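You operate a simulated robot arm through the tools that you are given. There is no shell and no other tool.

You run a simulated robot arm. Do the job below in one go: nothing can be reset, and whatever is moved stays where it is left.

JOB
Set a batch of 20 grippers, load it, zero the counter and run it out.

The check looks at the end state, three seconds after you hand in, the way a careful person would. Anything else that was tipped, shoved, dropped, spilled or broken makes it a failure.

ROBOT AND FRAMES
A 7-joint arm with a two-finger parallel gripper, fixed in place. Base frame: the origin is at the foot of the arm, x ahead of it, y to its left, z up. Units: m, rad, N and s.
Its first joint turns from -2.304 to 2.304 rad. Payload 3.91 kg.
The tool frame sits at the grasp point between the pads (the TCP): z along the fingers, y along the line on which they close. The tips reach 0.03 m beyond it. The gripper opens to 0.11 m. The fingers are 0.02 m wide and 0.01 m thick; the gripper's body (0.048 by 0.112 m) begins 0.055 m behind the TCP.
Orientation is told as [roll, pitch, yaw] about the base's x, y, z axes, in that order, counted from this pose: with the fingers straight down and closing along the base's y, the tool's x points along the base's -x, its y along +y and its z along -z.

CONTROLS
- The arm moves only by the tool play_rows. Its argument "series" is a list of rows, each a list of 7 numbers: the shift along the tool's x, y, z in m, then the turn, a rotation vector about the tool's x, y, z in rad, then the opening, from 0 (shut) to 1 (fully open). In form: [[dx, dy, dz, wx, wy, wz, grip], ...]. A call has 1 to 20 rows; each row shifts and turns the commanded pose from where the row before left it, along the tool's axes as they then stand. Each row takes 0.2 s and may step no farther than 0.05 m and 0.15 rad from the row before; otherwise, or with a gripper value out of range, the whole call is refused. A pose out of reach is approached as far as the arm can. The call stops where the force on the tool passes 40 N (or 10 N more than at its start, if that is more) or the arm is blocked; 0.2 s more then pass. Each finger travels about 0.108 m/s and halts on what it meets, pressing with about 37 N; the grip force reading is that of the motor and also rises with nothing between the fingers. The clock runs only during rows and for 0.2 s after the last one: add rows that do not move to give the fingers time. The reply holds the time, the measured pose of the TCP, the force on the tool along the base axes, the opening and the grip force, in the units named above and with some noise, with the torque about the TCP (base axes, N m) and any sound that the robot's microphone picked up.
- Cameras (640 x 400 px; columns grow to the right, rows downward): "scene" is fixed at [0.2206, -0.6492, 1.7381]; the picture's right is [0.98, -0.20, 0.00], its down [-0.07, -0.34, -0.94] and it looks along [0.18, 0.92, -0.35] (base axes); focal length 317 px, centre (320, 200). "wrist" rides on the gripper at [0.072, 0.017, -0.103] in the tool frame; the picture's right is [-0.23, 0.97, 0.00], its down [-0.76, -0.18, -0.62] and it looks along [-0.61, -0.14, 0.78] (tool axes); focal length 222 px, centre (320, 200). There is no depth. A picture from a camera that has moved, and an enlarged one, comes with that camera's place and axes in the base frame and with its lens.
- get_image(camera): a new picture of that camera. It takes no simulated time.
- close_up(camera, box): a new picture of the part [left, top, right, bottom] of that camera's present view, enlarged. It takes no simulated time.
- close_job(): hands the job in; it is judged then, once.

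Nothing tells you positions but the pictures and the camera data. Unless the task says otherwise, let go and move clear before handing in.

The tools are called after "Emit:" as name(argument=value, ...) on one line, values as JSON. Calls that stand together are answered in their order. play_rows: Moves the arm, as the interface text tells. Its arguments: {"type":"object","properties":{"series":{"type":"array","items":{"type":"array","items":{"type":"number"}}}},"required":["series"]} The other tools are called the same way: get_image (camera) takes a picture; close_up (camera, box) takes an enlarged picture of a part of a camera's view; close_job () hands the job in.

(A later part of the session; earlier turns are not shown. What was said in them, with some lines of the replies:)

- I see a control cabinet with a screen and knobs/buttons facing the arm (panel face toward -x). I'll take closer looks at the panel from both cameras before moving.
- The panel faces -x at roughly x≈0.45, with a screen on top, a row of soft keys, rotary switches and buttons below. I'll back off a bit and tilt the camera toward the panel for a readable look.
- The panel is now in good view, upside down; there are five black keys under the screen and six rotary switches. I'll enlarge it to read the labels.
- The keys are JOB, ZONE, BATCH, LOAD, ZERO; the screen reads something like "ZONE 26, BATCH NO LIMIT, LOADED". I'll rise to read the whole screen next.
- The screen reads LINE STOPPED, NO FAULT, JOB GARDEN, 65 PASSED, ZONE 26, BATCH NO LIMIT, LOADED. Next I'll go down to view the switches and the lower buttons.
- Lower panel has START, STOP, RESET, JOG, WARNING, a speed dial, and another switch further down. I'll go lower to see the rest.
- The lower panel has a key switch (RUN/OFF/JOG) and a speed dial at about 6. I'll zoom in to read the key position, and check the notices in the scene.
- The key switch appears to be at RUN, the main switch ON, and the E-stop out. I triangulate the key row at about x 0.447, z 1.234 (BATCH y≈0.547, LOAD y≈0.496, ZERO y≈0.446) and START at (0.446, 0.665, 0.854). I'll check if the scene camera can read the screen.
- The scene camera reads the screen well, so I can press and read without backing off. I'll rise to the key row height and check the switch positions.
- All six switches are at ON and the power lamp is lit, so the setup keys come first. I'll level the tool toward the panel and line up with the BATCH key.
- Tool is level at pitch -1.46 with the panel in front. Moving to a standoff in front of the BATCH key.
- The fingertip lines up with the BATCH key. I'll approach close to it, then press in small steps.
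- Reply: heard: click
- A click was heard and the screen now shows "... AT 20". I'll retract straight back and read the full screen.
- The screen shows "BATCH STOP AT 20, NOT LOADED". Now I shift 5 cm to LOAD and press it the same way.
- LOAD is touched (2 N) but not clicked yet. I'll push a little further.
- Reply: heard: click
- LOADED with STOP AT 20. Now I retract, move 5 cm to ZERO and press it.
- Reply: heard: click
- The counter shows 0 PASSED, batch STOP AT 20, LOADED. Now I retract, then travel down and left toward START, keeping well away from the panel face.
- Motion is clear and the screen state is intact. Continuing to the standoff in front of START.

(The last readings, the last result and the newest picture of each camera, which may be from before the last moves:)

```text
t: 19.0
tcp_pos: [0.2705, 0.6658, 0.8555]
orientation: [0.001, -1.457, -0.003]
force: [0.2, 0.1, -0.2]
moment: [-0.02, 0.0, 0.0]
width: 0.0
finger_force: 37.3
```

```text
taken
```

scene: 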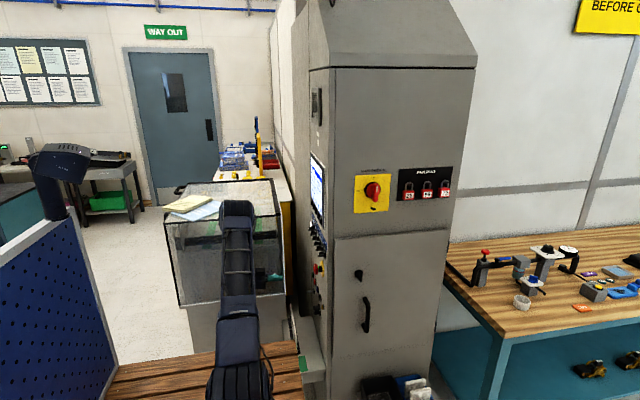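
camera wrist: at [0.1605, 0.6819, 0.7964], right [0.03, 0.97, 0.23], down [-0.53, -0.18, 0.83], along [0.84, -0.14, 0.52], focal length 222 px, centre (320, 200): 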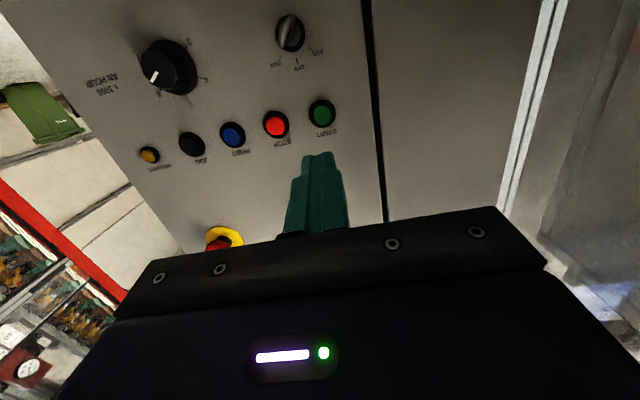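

START appears directly ahead of the fingertip. A quick close look at the key switch and buttons before pressing.

Emit:
close_up(camera="wrist", box=[250, 0, 370, 80])

Emit:
close_up(camera="wrist", box=[130, 80, 370, 200])

```text
5.00 times, centred on (310, 40) of wrist
camera zoom: at [0.1605, 0.6819, 0.7964], right [0.03, 0.97, 0.23], down [-0.53, -0.18, 0.83], along [0.84, -0.14, 0.52], focal length 1111 px, centre (370, 1000)
```

zoom: 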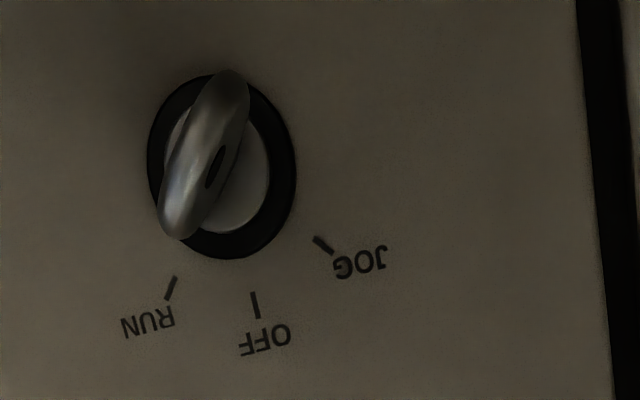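

```text
2.67 times, centred on (250, 140) of wrist
camera zoom: at [0.1605, 0.6819, 0.7964], right [0.03, 0.97, 0.23], down [-0.53, -0.18, 0.83], along [0.84, -0.14, 0.52], focal length 592 px, centre (507, 360)
```

zoom: 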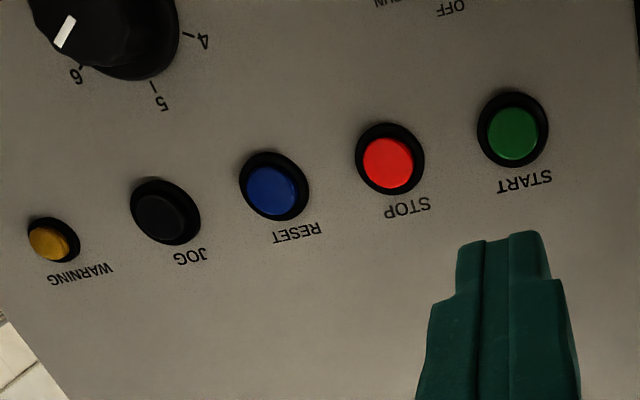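

Key is at RUN, STOP lamp lit. Approaching START to within about 2 cm.

Emit:
play_rows(series=[[-0.0046, 0, 0.0414, 0, 0, 0, 0], [-0.0046, 0, 0.0414, 0, 0, 0, 0], [-0.0042, 0, 0.037, 0, 0, 0, 0], [0, 0, 0, 0, 0, 0, 0]])

Emit:
get_image(camera="wrist")

Emit:
close_up(camera="scene", box=[260, 230, 340, 330])

```text
t: 20.0
tcp_pos: [0.3929, 0.6661, 0.8562]
orientation: [-0.002, -1.459, 0.001]
force: [0.7, -0.6, 0.0]
moment: [0.0, -0.03, -0.01]
width: 0.0
finger_force: 37.1
```

```text
taken
camera wrist: at [0.2816, 0.6824, 0.7966], right [0.03, 0.97, 0.23], down [-0.54, -0.18, 0.83], along [0.84, -0.14, 0.52], focal length 222 px, centre (320, 200)
```

wrist: 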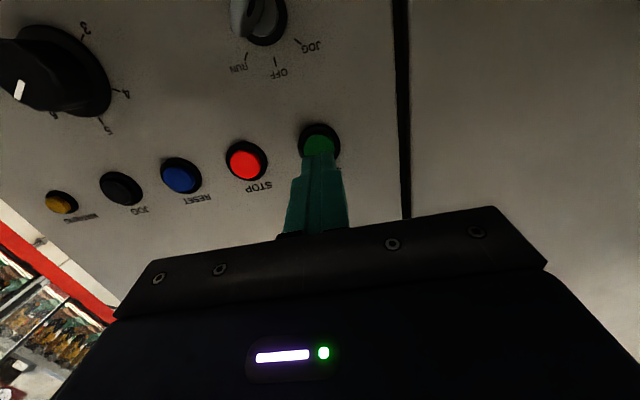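

```text
4.00 times, centred on (300, 280) of scene
camera zoom: at [0.2206, -0.6492, 1.7381], right [0.98, -0.2, 0.0], down [-0.07, -0.34, -0.94], along [0.18, 0.92, -0.35], focal length 1268 px, centre (400, -120)
```

zoom: 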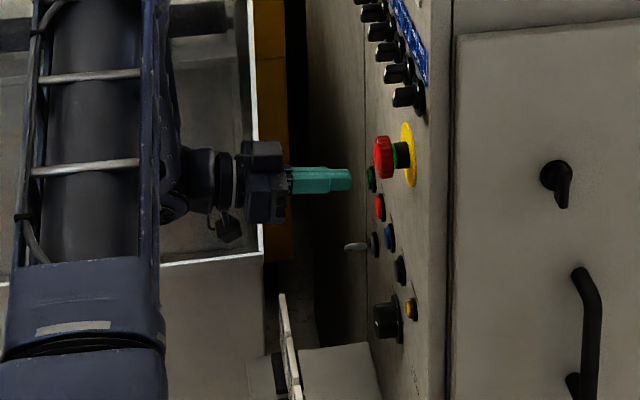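

Aligned with START. I'll push in gently until it clicks.

Emit:
play_rows(series=[[-0.0007, 0, 0.006, 0, 0, 0, 0], [-0.0005, 0, 0.005, 0, 0, 0, 0], [-0.0003, 0, 0.003, 0, 0, 0, 0], [-0.0002, 0, 0.002, 0, 0, 0, 0]])

Emit:
close_up(camera="scene", box=[306, 150, 326, 200])

Emit:
get_image(camera="wrist")

```text
t: 21.0
tcp_pos: [0.4084, 0.6664, 0.857]
orientation: [-0.002, -1.46, 0.001]
force: [-0.5, 0.3, 0.6]
moment: [-0.01, 0.0, 0.01]
width: 0.0001
finger_force: 37.7
```

```text
8.00 times, centred on (316, 175) of scene
camera zoom: at [0.2206, -0.6492, 1.7381], right [0.98, -0.2, 0.0], down [-0.07, -0.34, -0.94], along [0.18, 0.92, -0.35], focal length 2537 px, centre (352, 400)
```

zoom: 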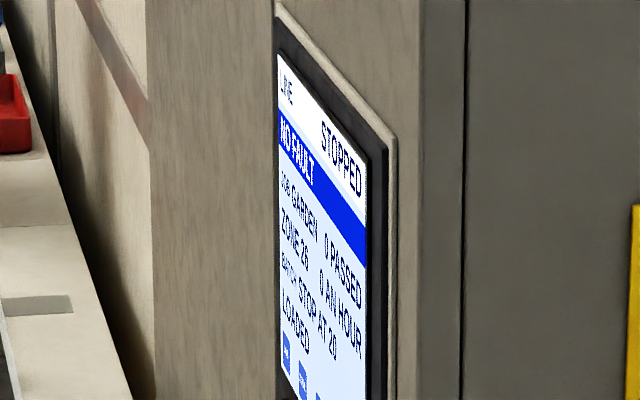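

```text
taken
camera wrist: at [0.2975, 0.6817, 0.7968], right [0.03, 0.97, 0.23], down [-0.54, -0.18, 0.83], along [0.84, -0.14, 0.52], focal length 222 px, centre (320, 200)
```

wrist: 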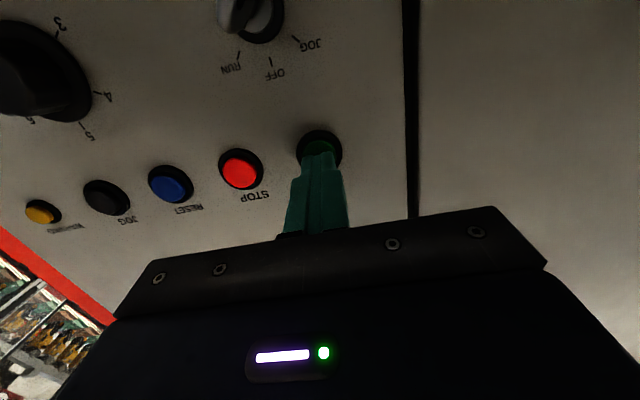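

No click yet, and almost no force. I'll push a few millimetres further.

Emit:
play_rows(series=[[-0.0002, 0, 0.002, 0, 0, 0, 0], [-0.0002, 0, 0.002, 0, 0, 0, 0]])

Emit:
close_up(camera="scene", box=[306, 150, 326, 200])

```text
t: 21.6
tcp_pos: [0.412, 0.6654, 0.8561]
orientation: [-0.001, -1.46, 0.002]
force: [-2.1, -1.3, 0.4]
moment: [0.05, -0.03, 0.0]
width: 0.0
finger_force: 37.3
```

```text
8.00 times, centred on (316, 175) of scene
camera zoom: at [0.2206, -0.6492, 1.7381], right [0.98, -0.2, 0.0], down [-0.07, -0.34, -0.94], along [0.18, 0.92, -0.35], focal length 2537 px, centre (352, 400)
```

zoom: 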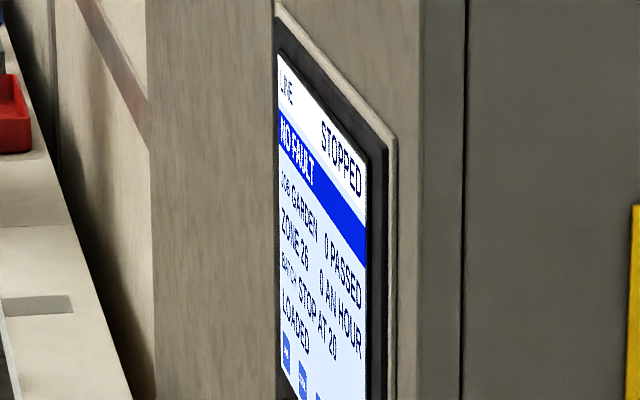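

Contact is made at about 2 N. A couple more millimetres.

Emit:
play_rows(series=[[-0.0002, 0, 0.0015, 0, 0, 0, 0], [-0.0002, 0, 0.0015, 0, 0, 0, 0]])

Emit:
close_up(camera="scene", box=[306, 150, 326, 200])

Emit:
get_image(camera="wrist")

```text
t: 22.2
tcp_pos: [0.4142, 0.6653, 0.8558]
orientation: [0.002, -1.459, -0.001]
force: [-6.0, -2.4, 1.7]
moment: [0.03, -0.15, -0.1]
width: 0.0
finger_force: 36.8
heard: click
```

```text
8.00 times, centred on (316, 175) of scene
camera zoom: at [0.2206, -0.6492, 1.7381], right [0.98, -0.2, 0.0], down [-0.07, -0.34, -0.94], along [0.18, 0.92, -0.35], focal length 2537 px, centre (352, 400)
```

zoom: 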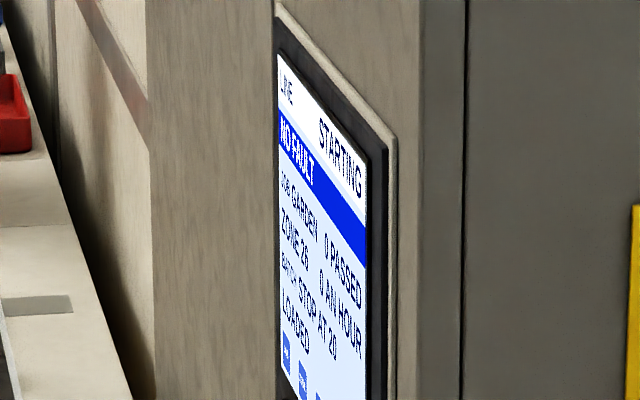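

```text
taken
camera wrist: at [0.3035, 0.6818, 0.7968], right [0.03, 0.97, 0.23], down [-0.53, -0.18, 0.83], along [0.84, -0.14, 0.52], focal length 222 px, centre (320, 200)
```

wrist: 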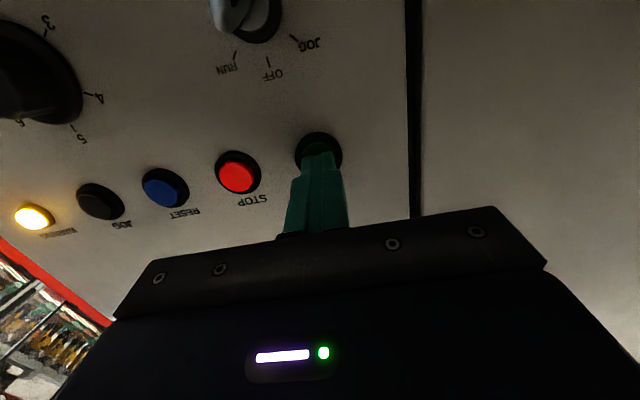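

The line is STARTING with the warning lamp lit. I'll hold still briefly and watch whether it goes to running.

Emit:
play_rows(series=[[0, 0, 0, 0, 0, 0, 0], [0, 0, 0, 0, 0, 0, 0], [0, 0, 0, 0, 0, 0, 0]])

Emit:
close_up(camera="scene", box=[306, 150, 326, 200])

Emit:
get_image(camera="wrist")

```text
t: 23.0
tcp_pos: [0.4149, 0.6649, 0.8566]
orientation: [-0.001, -1.458, 0.0]
force: [-8.2, -2.3, 0.0]
moment: [0.02, -0.05, -0.04]
width: 0.0
finger_force: 36.9
```

```text
8.00 times, centred on (316, 175) of scene
camera zoom: at [0.2206, -0.6492, 1.7381], right [0.98, -0.2, 0.0], down [-0.07, -0.34, -0.94], along [0.18, 0.92, -0.35], focal length 2537 px, centre (352, 400)
```

zoom: 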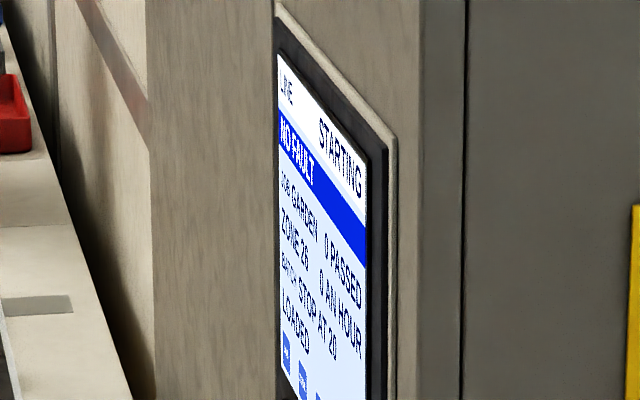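

```text
taken
camera wrist: at [0.3037, 0.6819, 0.7968], right [0.03, 0.97, 0.23], down [-0.53, -0.18, 0.83], along [0.84, -0.14, 0.52], focal length 222 px, centre (320, 200)
```

wrist: 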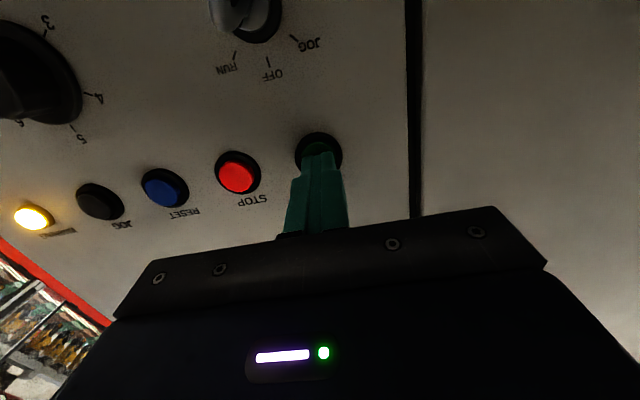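

Still STARTING; I'll keep holding START a bit longer through the warning.

Emit:
play_rows(series=[[0, 0, 0, 0, 0, 0, 0], [0, 0, 0, 0, 0, 0, 0], [0, 0, 0, 0, 0, 0, 0], [0, 0, 0, 0, 0, 0, 0], [0, 0, 0, 0, 0, 0, 0], [0, 0, 0, 0, 0, 0, 0], [0, 0, 0, 0, 0, 0, 0]])

Emit:
close_up(camera="scene", box=[306, 150, 326, 200])

Emit:
get_image(camera="wrist")

```text
t: 24.6
tcp_pos: [0.4133, 0.6651, 0.8561]
orientation: [-0.002, -1.459, 0.002]
force: [-8.8, -0.1, -1.2]
moment: [-0.01, -0.02, 0.02]
width: 0.0
finger_force: 37.1
```

```text
8.00 times, centred on (316, 175) of scene
camera zoom: at [0.2206, -0.6492, 1.7381], right [0.98, -0.2, 0.0], down [-0.07, -0.34, -0.94], along [0.18, 0.92, -0.35], focal length 2537 px, centre (352, 400)
```

zoom: 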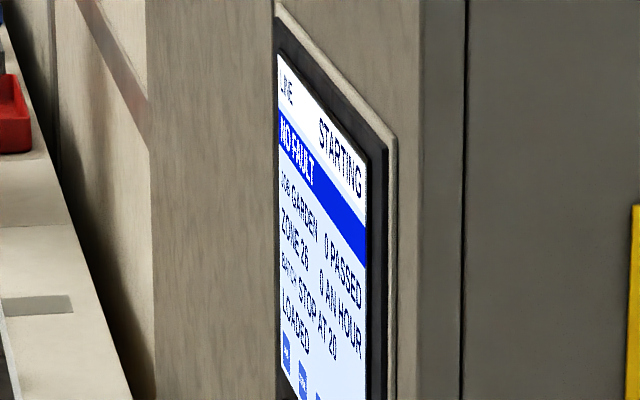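

```text
taken
camera wrist: at [0.3038, 0.6819, 0.7968], right [0.03, 0.97, 0.23], down [-0.53, -0.18, 0.83], along [0.84, -0.14, 0.52], focal length 222 px, centre (320, 200)
```

wrist: 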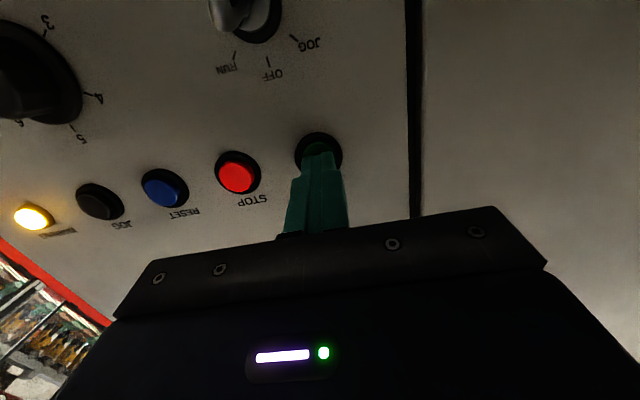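

Still STARTING with the warning lamp on; holding on a little longer.

Emit:
play_rows(series=[[0, 0, 0, 0, 0, 0, 0], [0, 0, 0, 0, 0, 0, 0], [0, 0, 0, 0, 0, 0, 0], [0, 0, 0, 0, 0, 0, 0], [0, 0, 0, 0, 0, 0, 0], [0, 0, 0, 0, 0, 0, 0], [0, 0, 0, 0, 0, 0, 0]])

Emit:
close_up(camera="scene", box=[306, 150, 326, 200])

Emit:
get_image(camera="wrist")

```text
t: 26.2
tcp_pos: [0.4144, 0.6647, 0.8564]
orientation: [-0.001, -1.459, 0.0]
force: [-9.1, 0.0, -0.6]
moment: [0.0, -0.07, 0.01]
width: 0.0
finger_force: 36.7
```

```text
8.00 times, centred on (316, 175) of scene
camera zoom: at [0.2206, -0.6492, 1.7381], right [0.98, -0.2, 0.0], down [-0.07, -0.34, -0.94], along [0.18, 0.92, -0.35], focal length 2537 px, centre (352, 400)
```

zoom: 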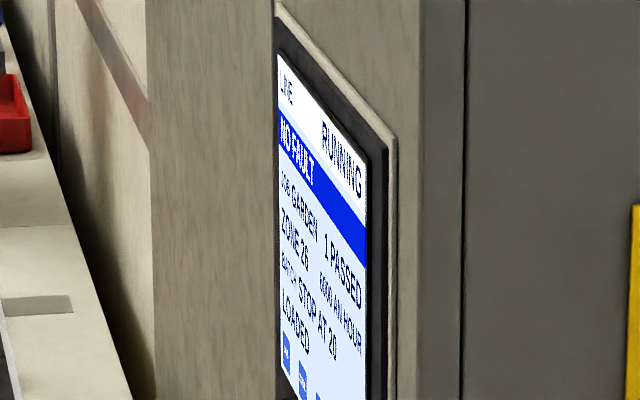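

```text
taken
camera wrist: at [0.3038, 0.6819, 0.7968], right [0.03, 0.97, 0.23], down [-0.53, -0.18, 0.83], along [0.84, -0.14, 0.52], focal length 222 px, centre (320, 200)
```

wrist: 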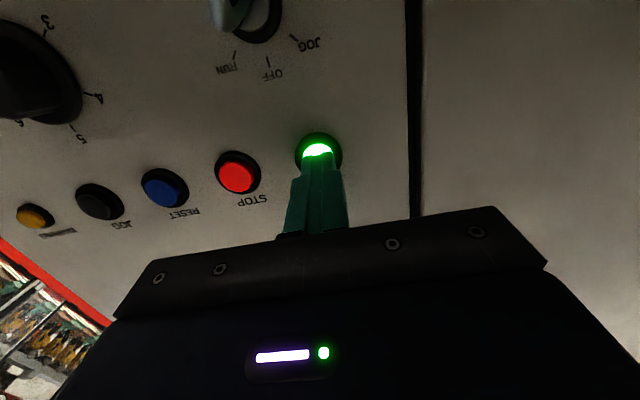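

RUNNING, 1 PASSED at 6000 an hour. I'll release START, back straight out and let the batch count run.

Emit:
play_rows(series=[[0.0022, 0, -0.0199, 0, 0, 0, 0], [0.0046, 0, -0.0414, 0, 0, 0, 0], [0.0046, 0, -0.0414, 0, 0, 0, 0], [0.0046, 0, -0.0414, 0, 0, 0, 0], [0, 0, 0, 0, 0, 0, 0], [0, 0, 0, 0, 0, 0, 0], [0, 0, 0, 0, 0, 0, 0], [0, 0, 0, 0, 0, 0, 0], [0, 0, 0, 0, 0, 0, 0], [0, 0, 0, 0, 0, 0, 0]])

Emit:
close_up(camera="scene", box=[306, 150, 326, 200])

Emit:
get_image(camera="wrist")

```text
t: 28.4
tcp_pos: [0.2685, 0.6647, 0.8563]
orientation: [0.001, -1.46, 0.001]
force: [-0.5, 0.7, 0.0]
moment: [-0.02, 0.03, 0.0]
width: 0.0
finger_force: 37.0
```

```text
8.00 times, centred on (316, 175) of scene
camera zoom: at [0.2206, -0.6492, 1.7381], right [0.98, -0.2, 0.0], down [-0.07, -0.34, -0.94], along [0.18, 0.92, -0.35], focal length 2537 px, centre (352, 400)
```

zoom: 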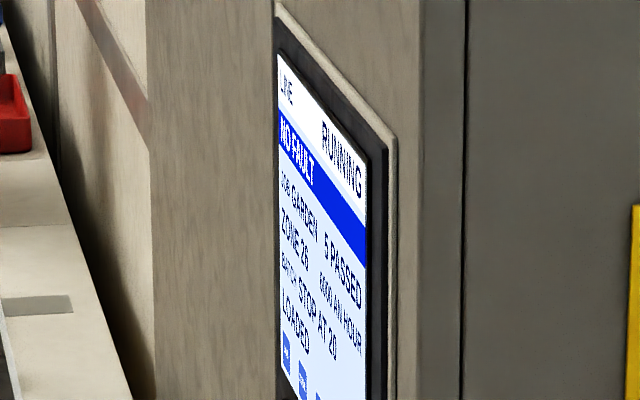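

```text
taken
camera wrist: at [0.1594, 0.6827, 0.7974], right [0.03, 0.97, 0.23], down [-0.53, -0.18, 0.83], along [0.84, -0.14, 0.52], focal length 222 px, centre (320, 200)
```

wrist: 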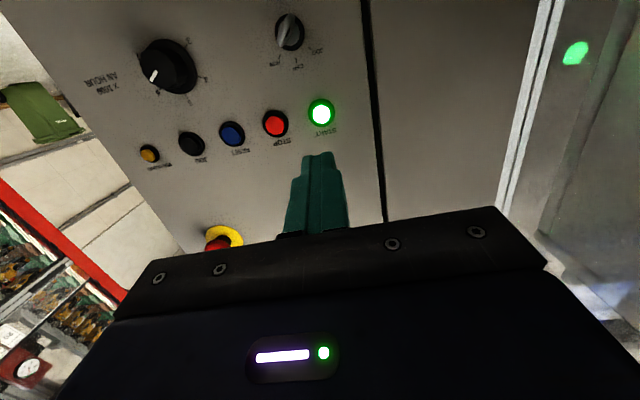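

Running with 5 passed and the hand clear of the panel. I'll wait for the count to reach 20.

Emit:
play_rows(series=[[0, 0, 0, 0, 0, 0, 0], [0, 0, 0, 0, 0, 0, 0], [0, 0, 0, 0, 0, 0, 0], [0, 0, 0, 0, 0, 0, 0], [0, 0, 0, 0, 0, 0, 0], [0, 0, 0, 0, 0, 0, 0], [0, 0, 0, 0, 0, 0, 0], [0, 0, 0, 0, 0, 0, 0], [0, 0, 0, 0, 0, 0, 0], [0, 0, 0, 0, 0, 0, 0], [0, 0, 0, 0, 0, 0, 0], [0, 0, 0, 0, 0, 0, 0], [0, 0, 0, 0, 0, 0, 0], [0, 0, 0, 0, 0, 0, 0], [0, 0, 0, 0, 0, 0, 0], [0, 0, 0, 0, 0, 0, 0], [0, 0, 0, 0, 0, 0, 0], [0, 0, 0, 0, 0, 0, 0], [0, 0, 0, 0, 0, 0, 0], [0, 0, 0, 0, 0, 0, 0]])

Emit:
close_up(camera="scene", box=[306, 150, 326, 200])

```text
t: 32.6
tcp_pos: [0.2693, 0.6674, 0.8567]
orientation: [-0.001, -1.459, 0.0]
force: [-0.4, 0.4, 0.4]
moment: [0.02, 0.02, -0.02]
width: 0.0
finger_force: 37.1
```

```text
8.00 times, centred on (316, 175) of scene
camera zoom: at [0.2206, -0.6492, 1.7381], right [0.98, -0.2, 0.0], down [-0.07, -0.34, -0.94], along [0.18, 0.92, -0.35], focal length 2537 px, centre (352, 400)
```

zoom: 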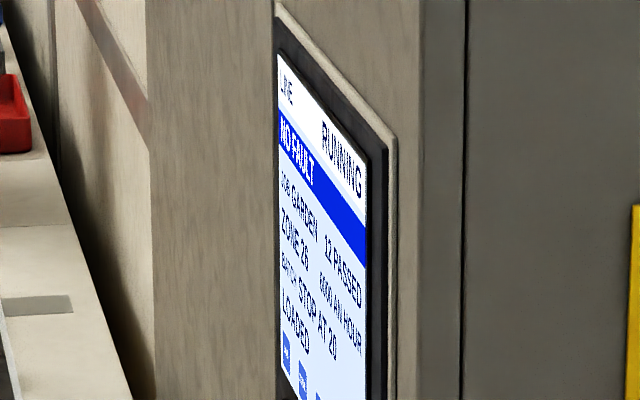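

12 passed and still running cleanly. Waiting on.

Emit:
play_rows(series=[[0, 0, 0, 0, 0, 0, 0], [0, 0, 0, 0, 0, 0, 0], [0, 0, 0, 0, 0, 0, 0], [0, 0, 0, 0, 0, 0, 0], [0, 0, 0, 0, 0, 0, 0], [0, 0, 0, 0, 0, 0, 0], [0, 0, 0, 0, 0, 0, 0], [0, 0, 0, 0, 0, 0, 0], [0, 0, 0, 0, 0, 0, 0], [0, 0, 0, 0, 0, 0, 0], [0, 0, 0, 0, 0, 0, 0], [0, 0, 0, 0, 0, 0, 0], [0, 0, 0, 0, 0, 0, 0], [0, 0, 0, 0, 0, 0, 0], [0, 0, 0, 0, 0, 0, 0], [0, 0, 0, 0, 0, 0, 0], [0, 0, 0, 0, 0, 0, 0], [0, 0, 0, 0, 0, 0, 0], [0, 0, 0, 0, 0, 0, 0], [0, 0, 0, 0, 0, 0, 0]])

Emit:
play_rows(series=[[0, 0, 0, 0, 0, 0, 0], [0, 0, 0, 0, 0, 0, 0], [0, 0, 0, 0, 0, 0, 0], [0, 0, 0, 0, 0, 0, 0], [0, 0, 0, 0, 0, 0, 0], [0, 0, 0, 0, 0, 0, 0], [0, 0, 0, 0, 0, 0, 0], [0, 0, 0, 0, 0, 0, 0]])

Emit:
close_up(camera="scene", box=[306, 150, 326, 200])

Emit:
get_image(camera="wrist")

Emit:
get_image(camera="scene")

```text
t: 36.8
tcp_pos: [0.2705, 0.6656, 0.8574]
orientation: [-0.002, -1.459, 0.001]
force: [-0.2, 0.4, 0.2]
moment: [0.03, -0.01, 0.03]
width: 0.0
finger_force: 36.7
```

```text
t: 38.6
tcp_pos: [0.2716, 0.6658, 0.8566]
orientation: [-0.002, -1.462, 0.001]
force: [-0.5, -0.1, -0.2]
moment: [0.0, 0.0, 0.0]
width: 0.0
finger_force: 37.3
```

```text
8.00 times, centred on (316, 175) of scene
camera zoom: at [0.2206, -0.6492, 1.7381], right [0.98, -0.2, 0.0], down [-0.07, -0.34, -0.94], along [0.18, 0.92, -0.35], focal length 2537 px, centre (352, 400)
```

zoom: 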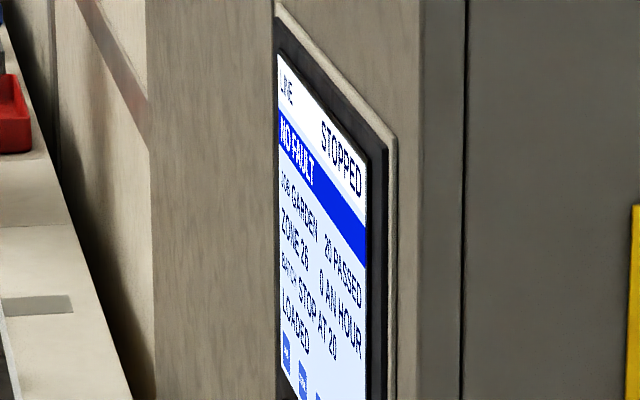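

```text
taken
camera wrist: at [0.1594, 0.6827, 0.7974], right [0.03, 0.97, 0.23], down [-0.53, -0.18, 0.83], along [0.84, -0.14, 0.52], focal length 222 px, centre (320, 200)
```

wrist: 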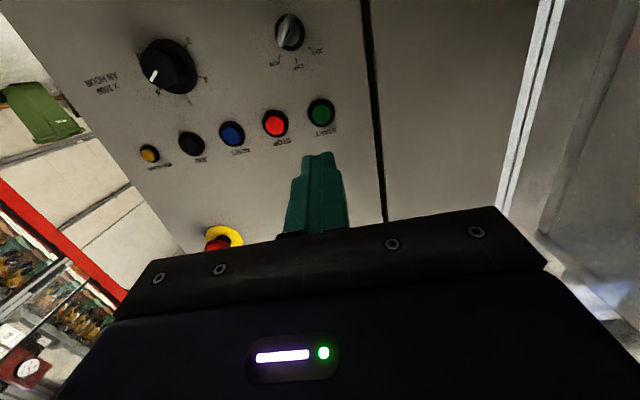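

```text
taken
```

scene: 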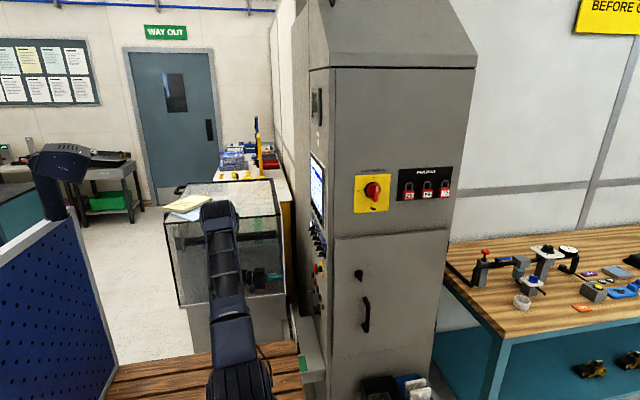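

The line has stopped by itself. I'll confirm the final count on the screen.

Emit:
close_up(camera="scene", box=[306, 165, 326, 195])

Emit:
close_up(camera="scene", box=[150, 170, 310, 320])

```text
13.33 times, centred on (316, 180) of scene
camera zoom: at [0.2206, -0.6492, 1.7381], right [0.98, -0.2, 0.0], down [-0.07, -0.34, -0.94], along [0.18, 0.92, -0.35], focal length 4228 px, centre (373, 467)
```

zoom: 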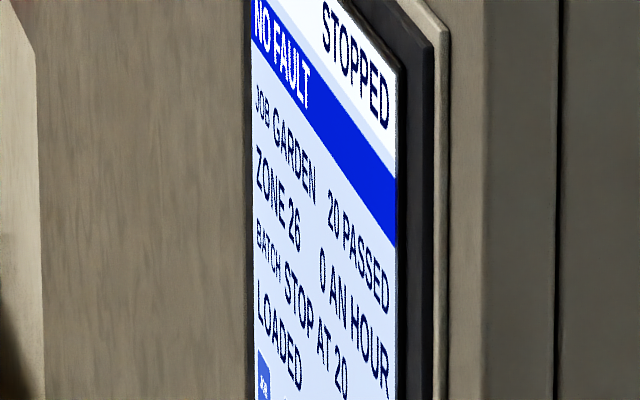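

```text
2.67 times, centred on (230, 245) of scene
camera zoom: at [0.2206, -0.6492, 1.7381], right [0.98, -0.2, 0.0], down [-0.07, -0.34, -0.94], along [0.18, 0.92, -0.35], focal length 846 px, centre (560, 80)
```

zoom: 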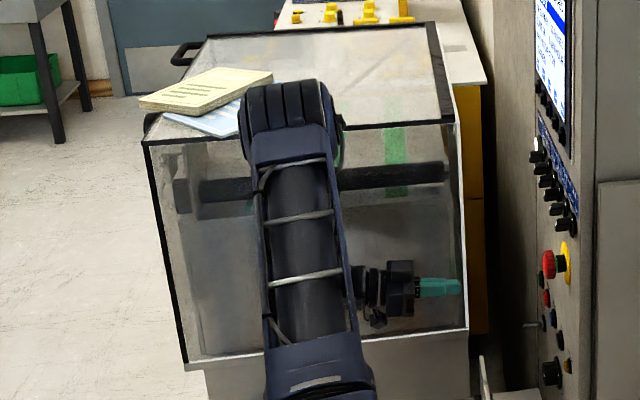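

The screen shows 20 PASSED, STOPPED, NO FAULT, STOP AT 20, LOADED, and the hand is clear of everything. Handing in.

Emit:
close_job()

```text
The job is handed in.
```

The batch of 20 grippers was set, loaded and run out. The line stopped by itself at 20. The last screen read LINE STOPPED, NO FAULT, 20 PASSED, BATCH STOP AT 20, LOADED.

- **Setting up:** One press of BATCH gave STOP AT 20 and one press of LOAD changed NOT LOADED to LOADED. One press of ZERO took the counter from 65 to 0.
- **Running:** I held START for about four seconds, through the warning period, until the screen showed RUNNING. The line ran at 6000 an hour.
- **Left untouched:** I didn't touch the other switches, the key (at RUN), the speed dial (at 6) or the emergency stop. The only contact forces were light ones, 9 N at most, from pressing the buttons.
- **Arm:** I backed the hand about 15 cm away from the panel before handing in.
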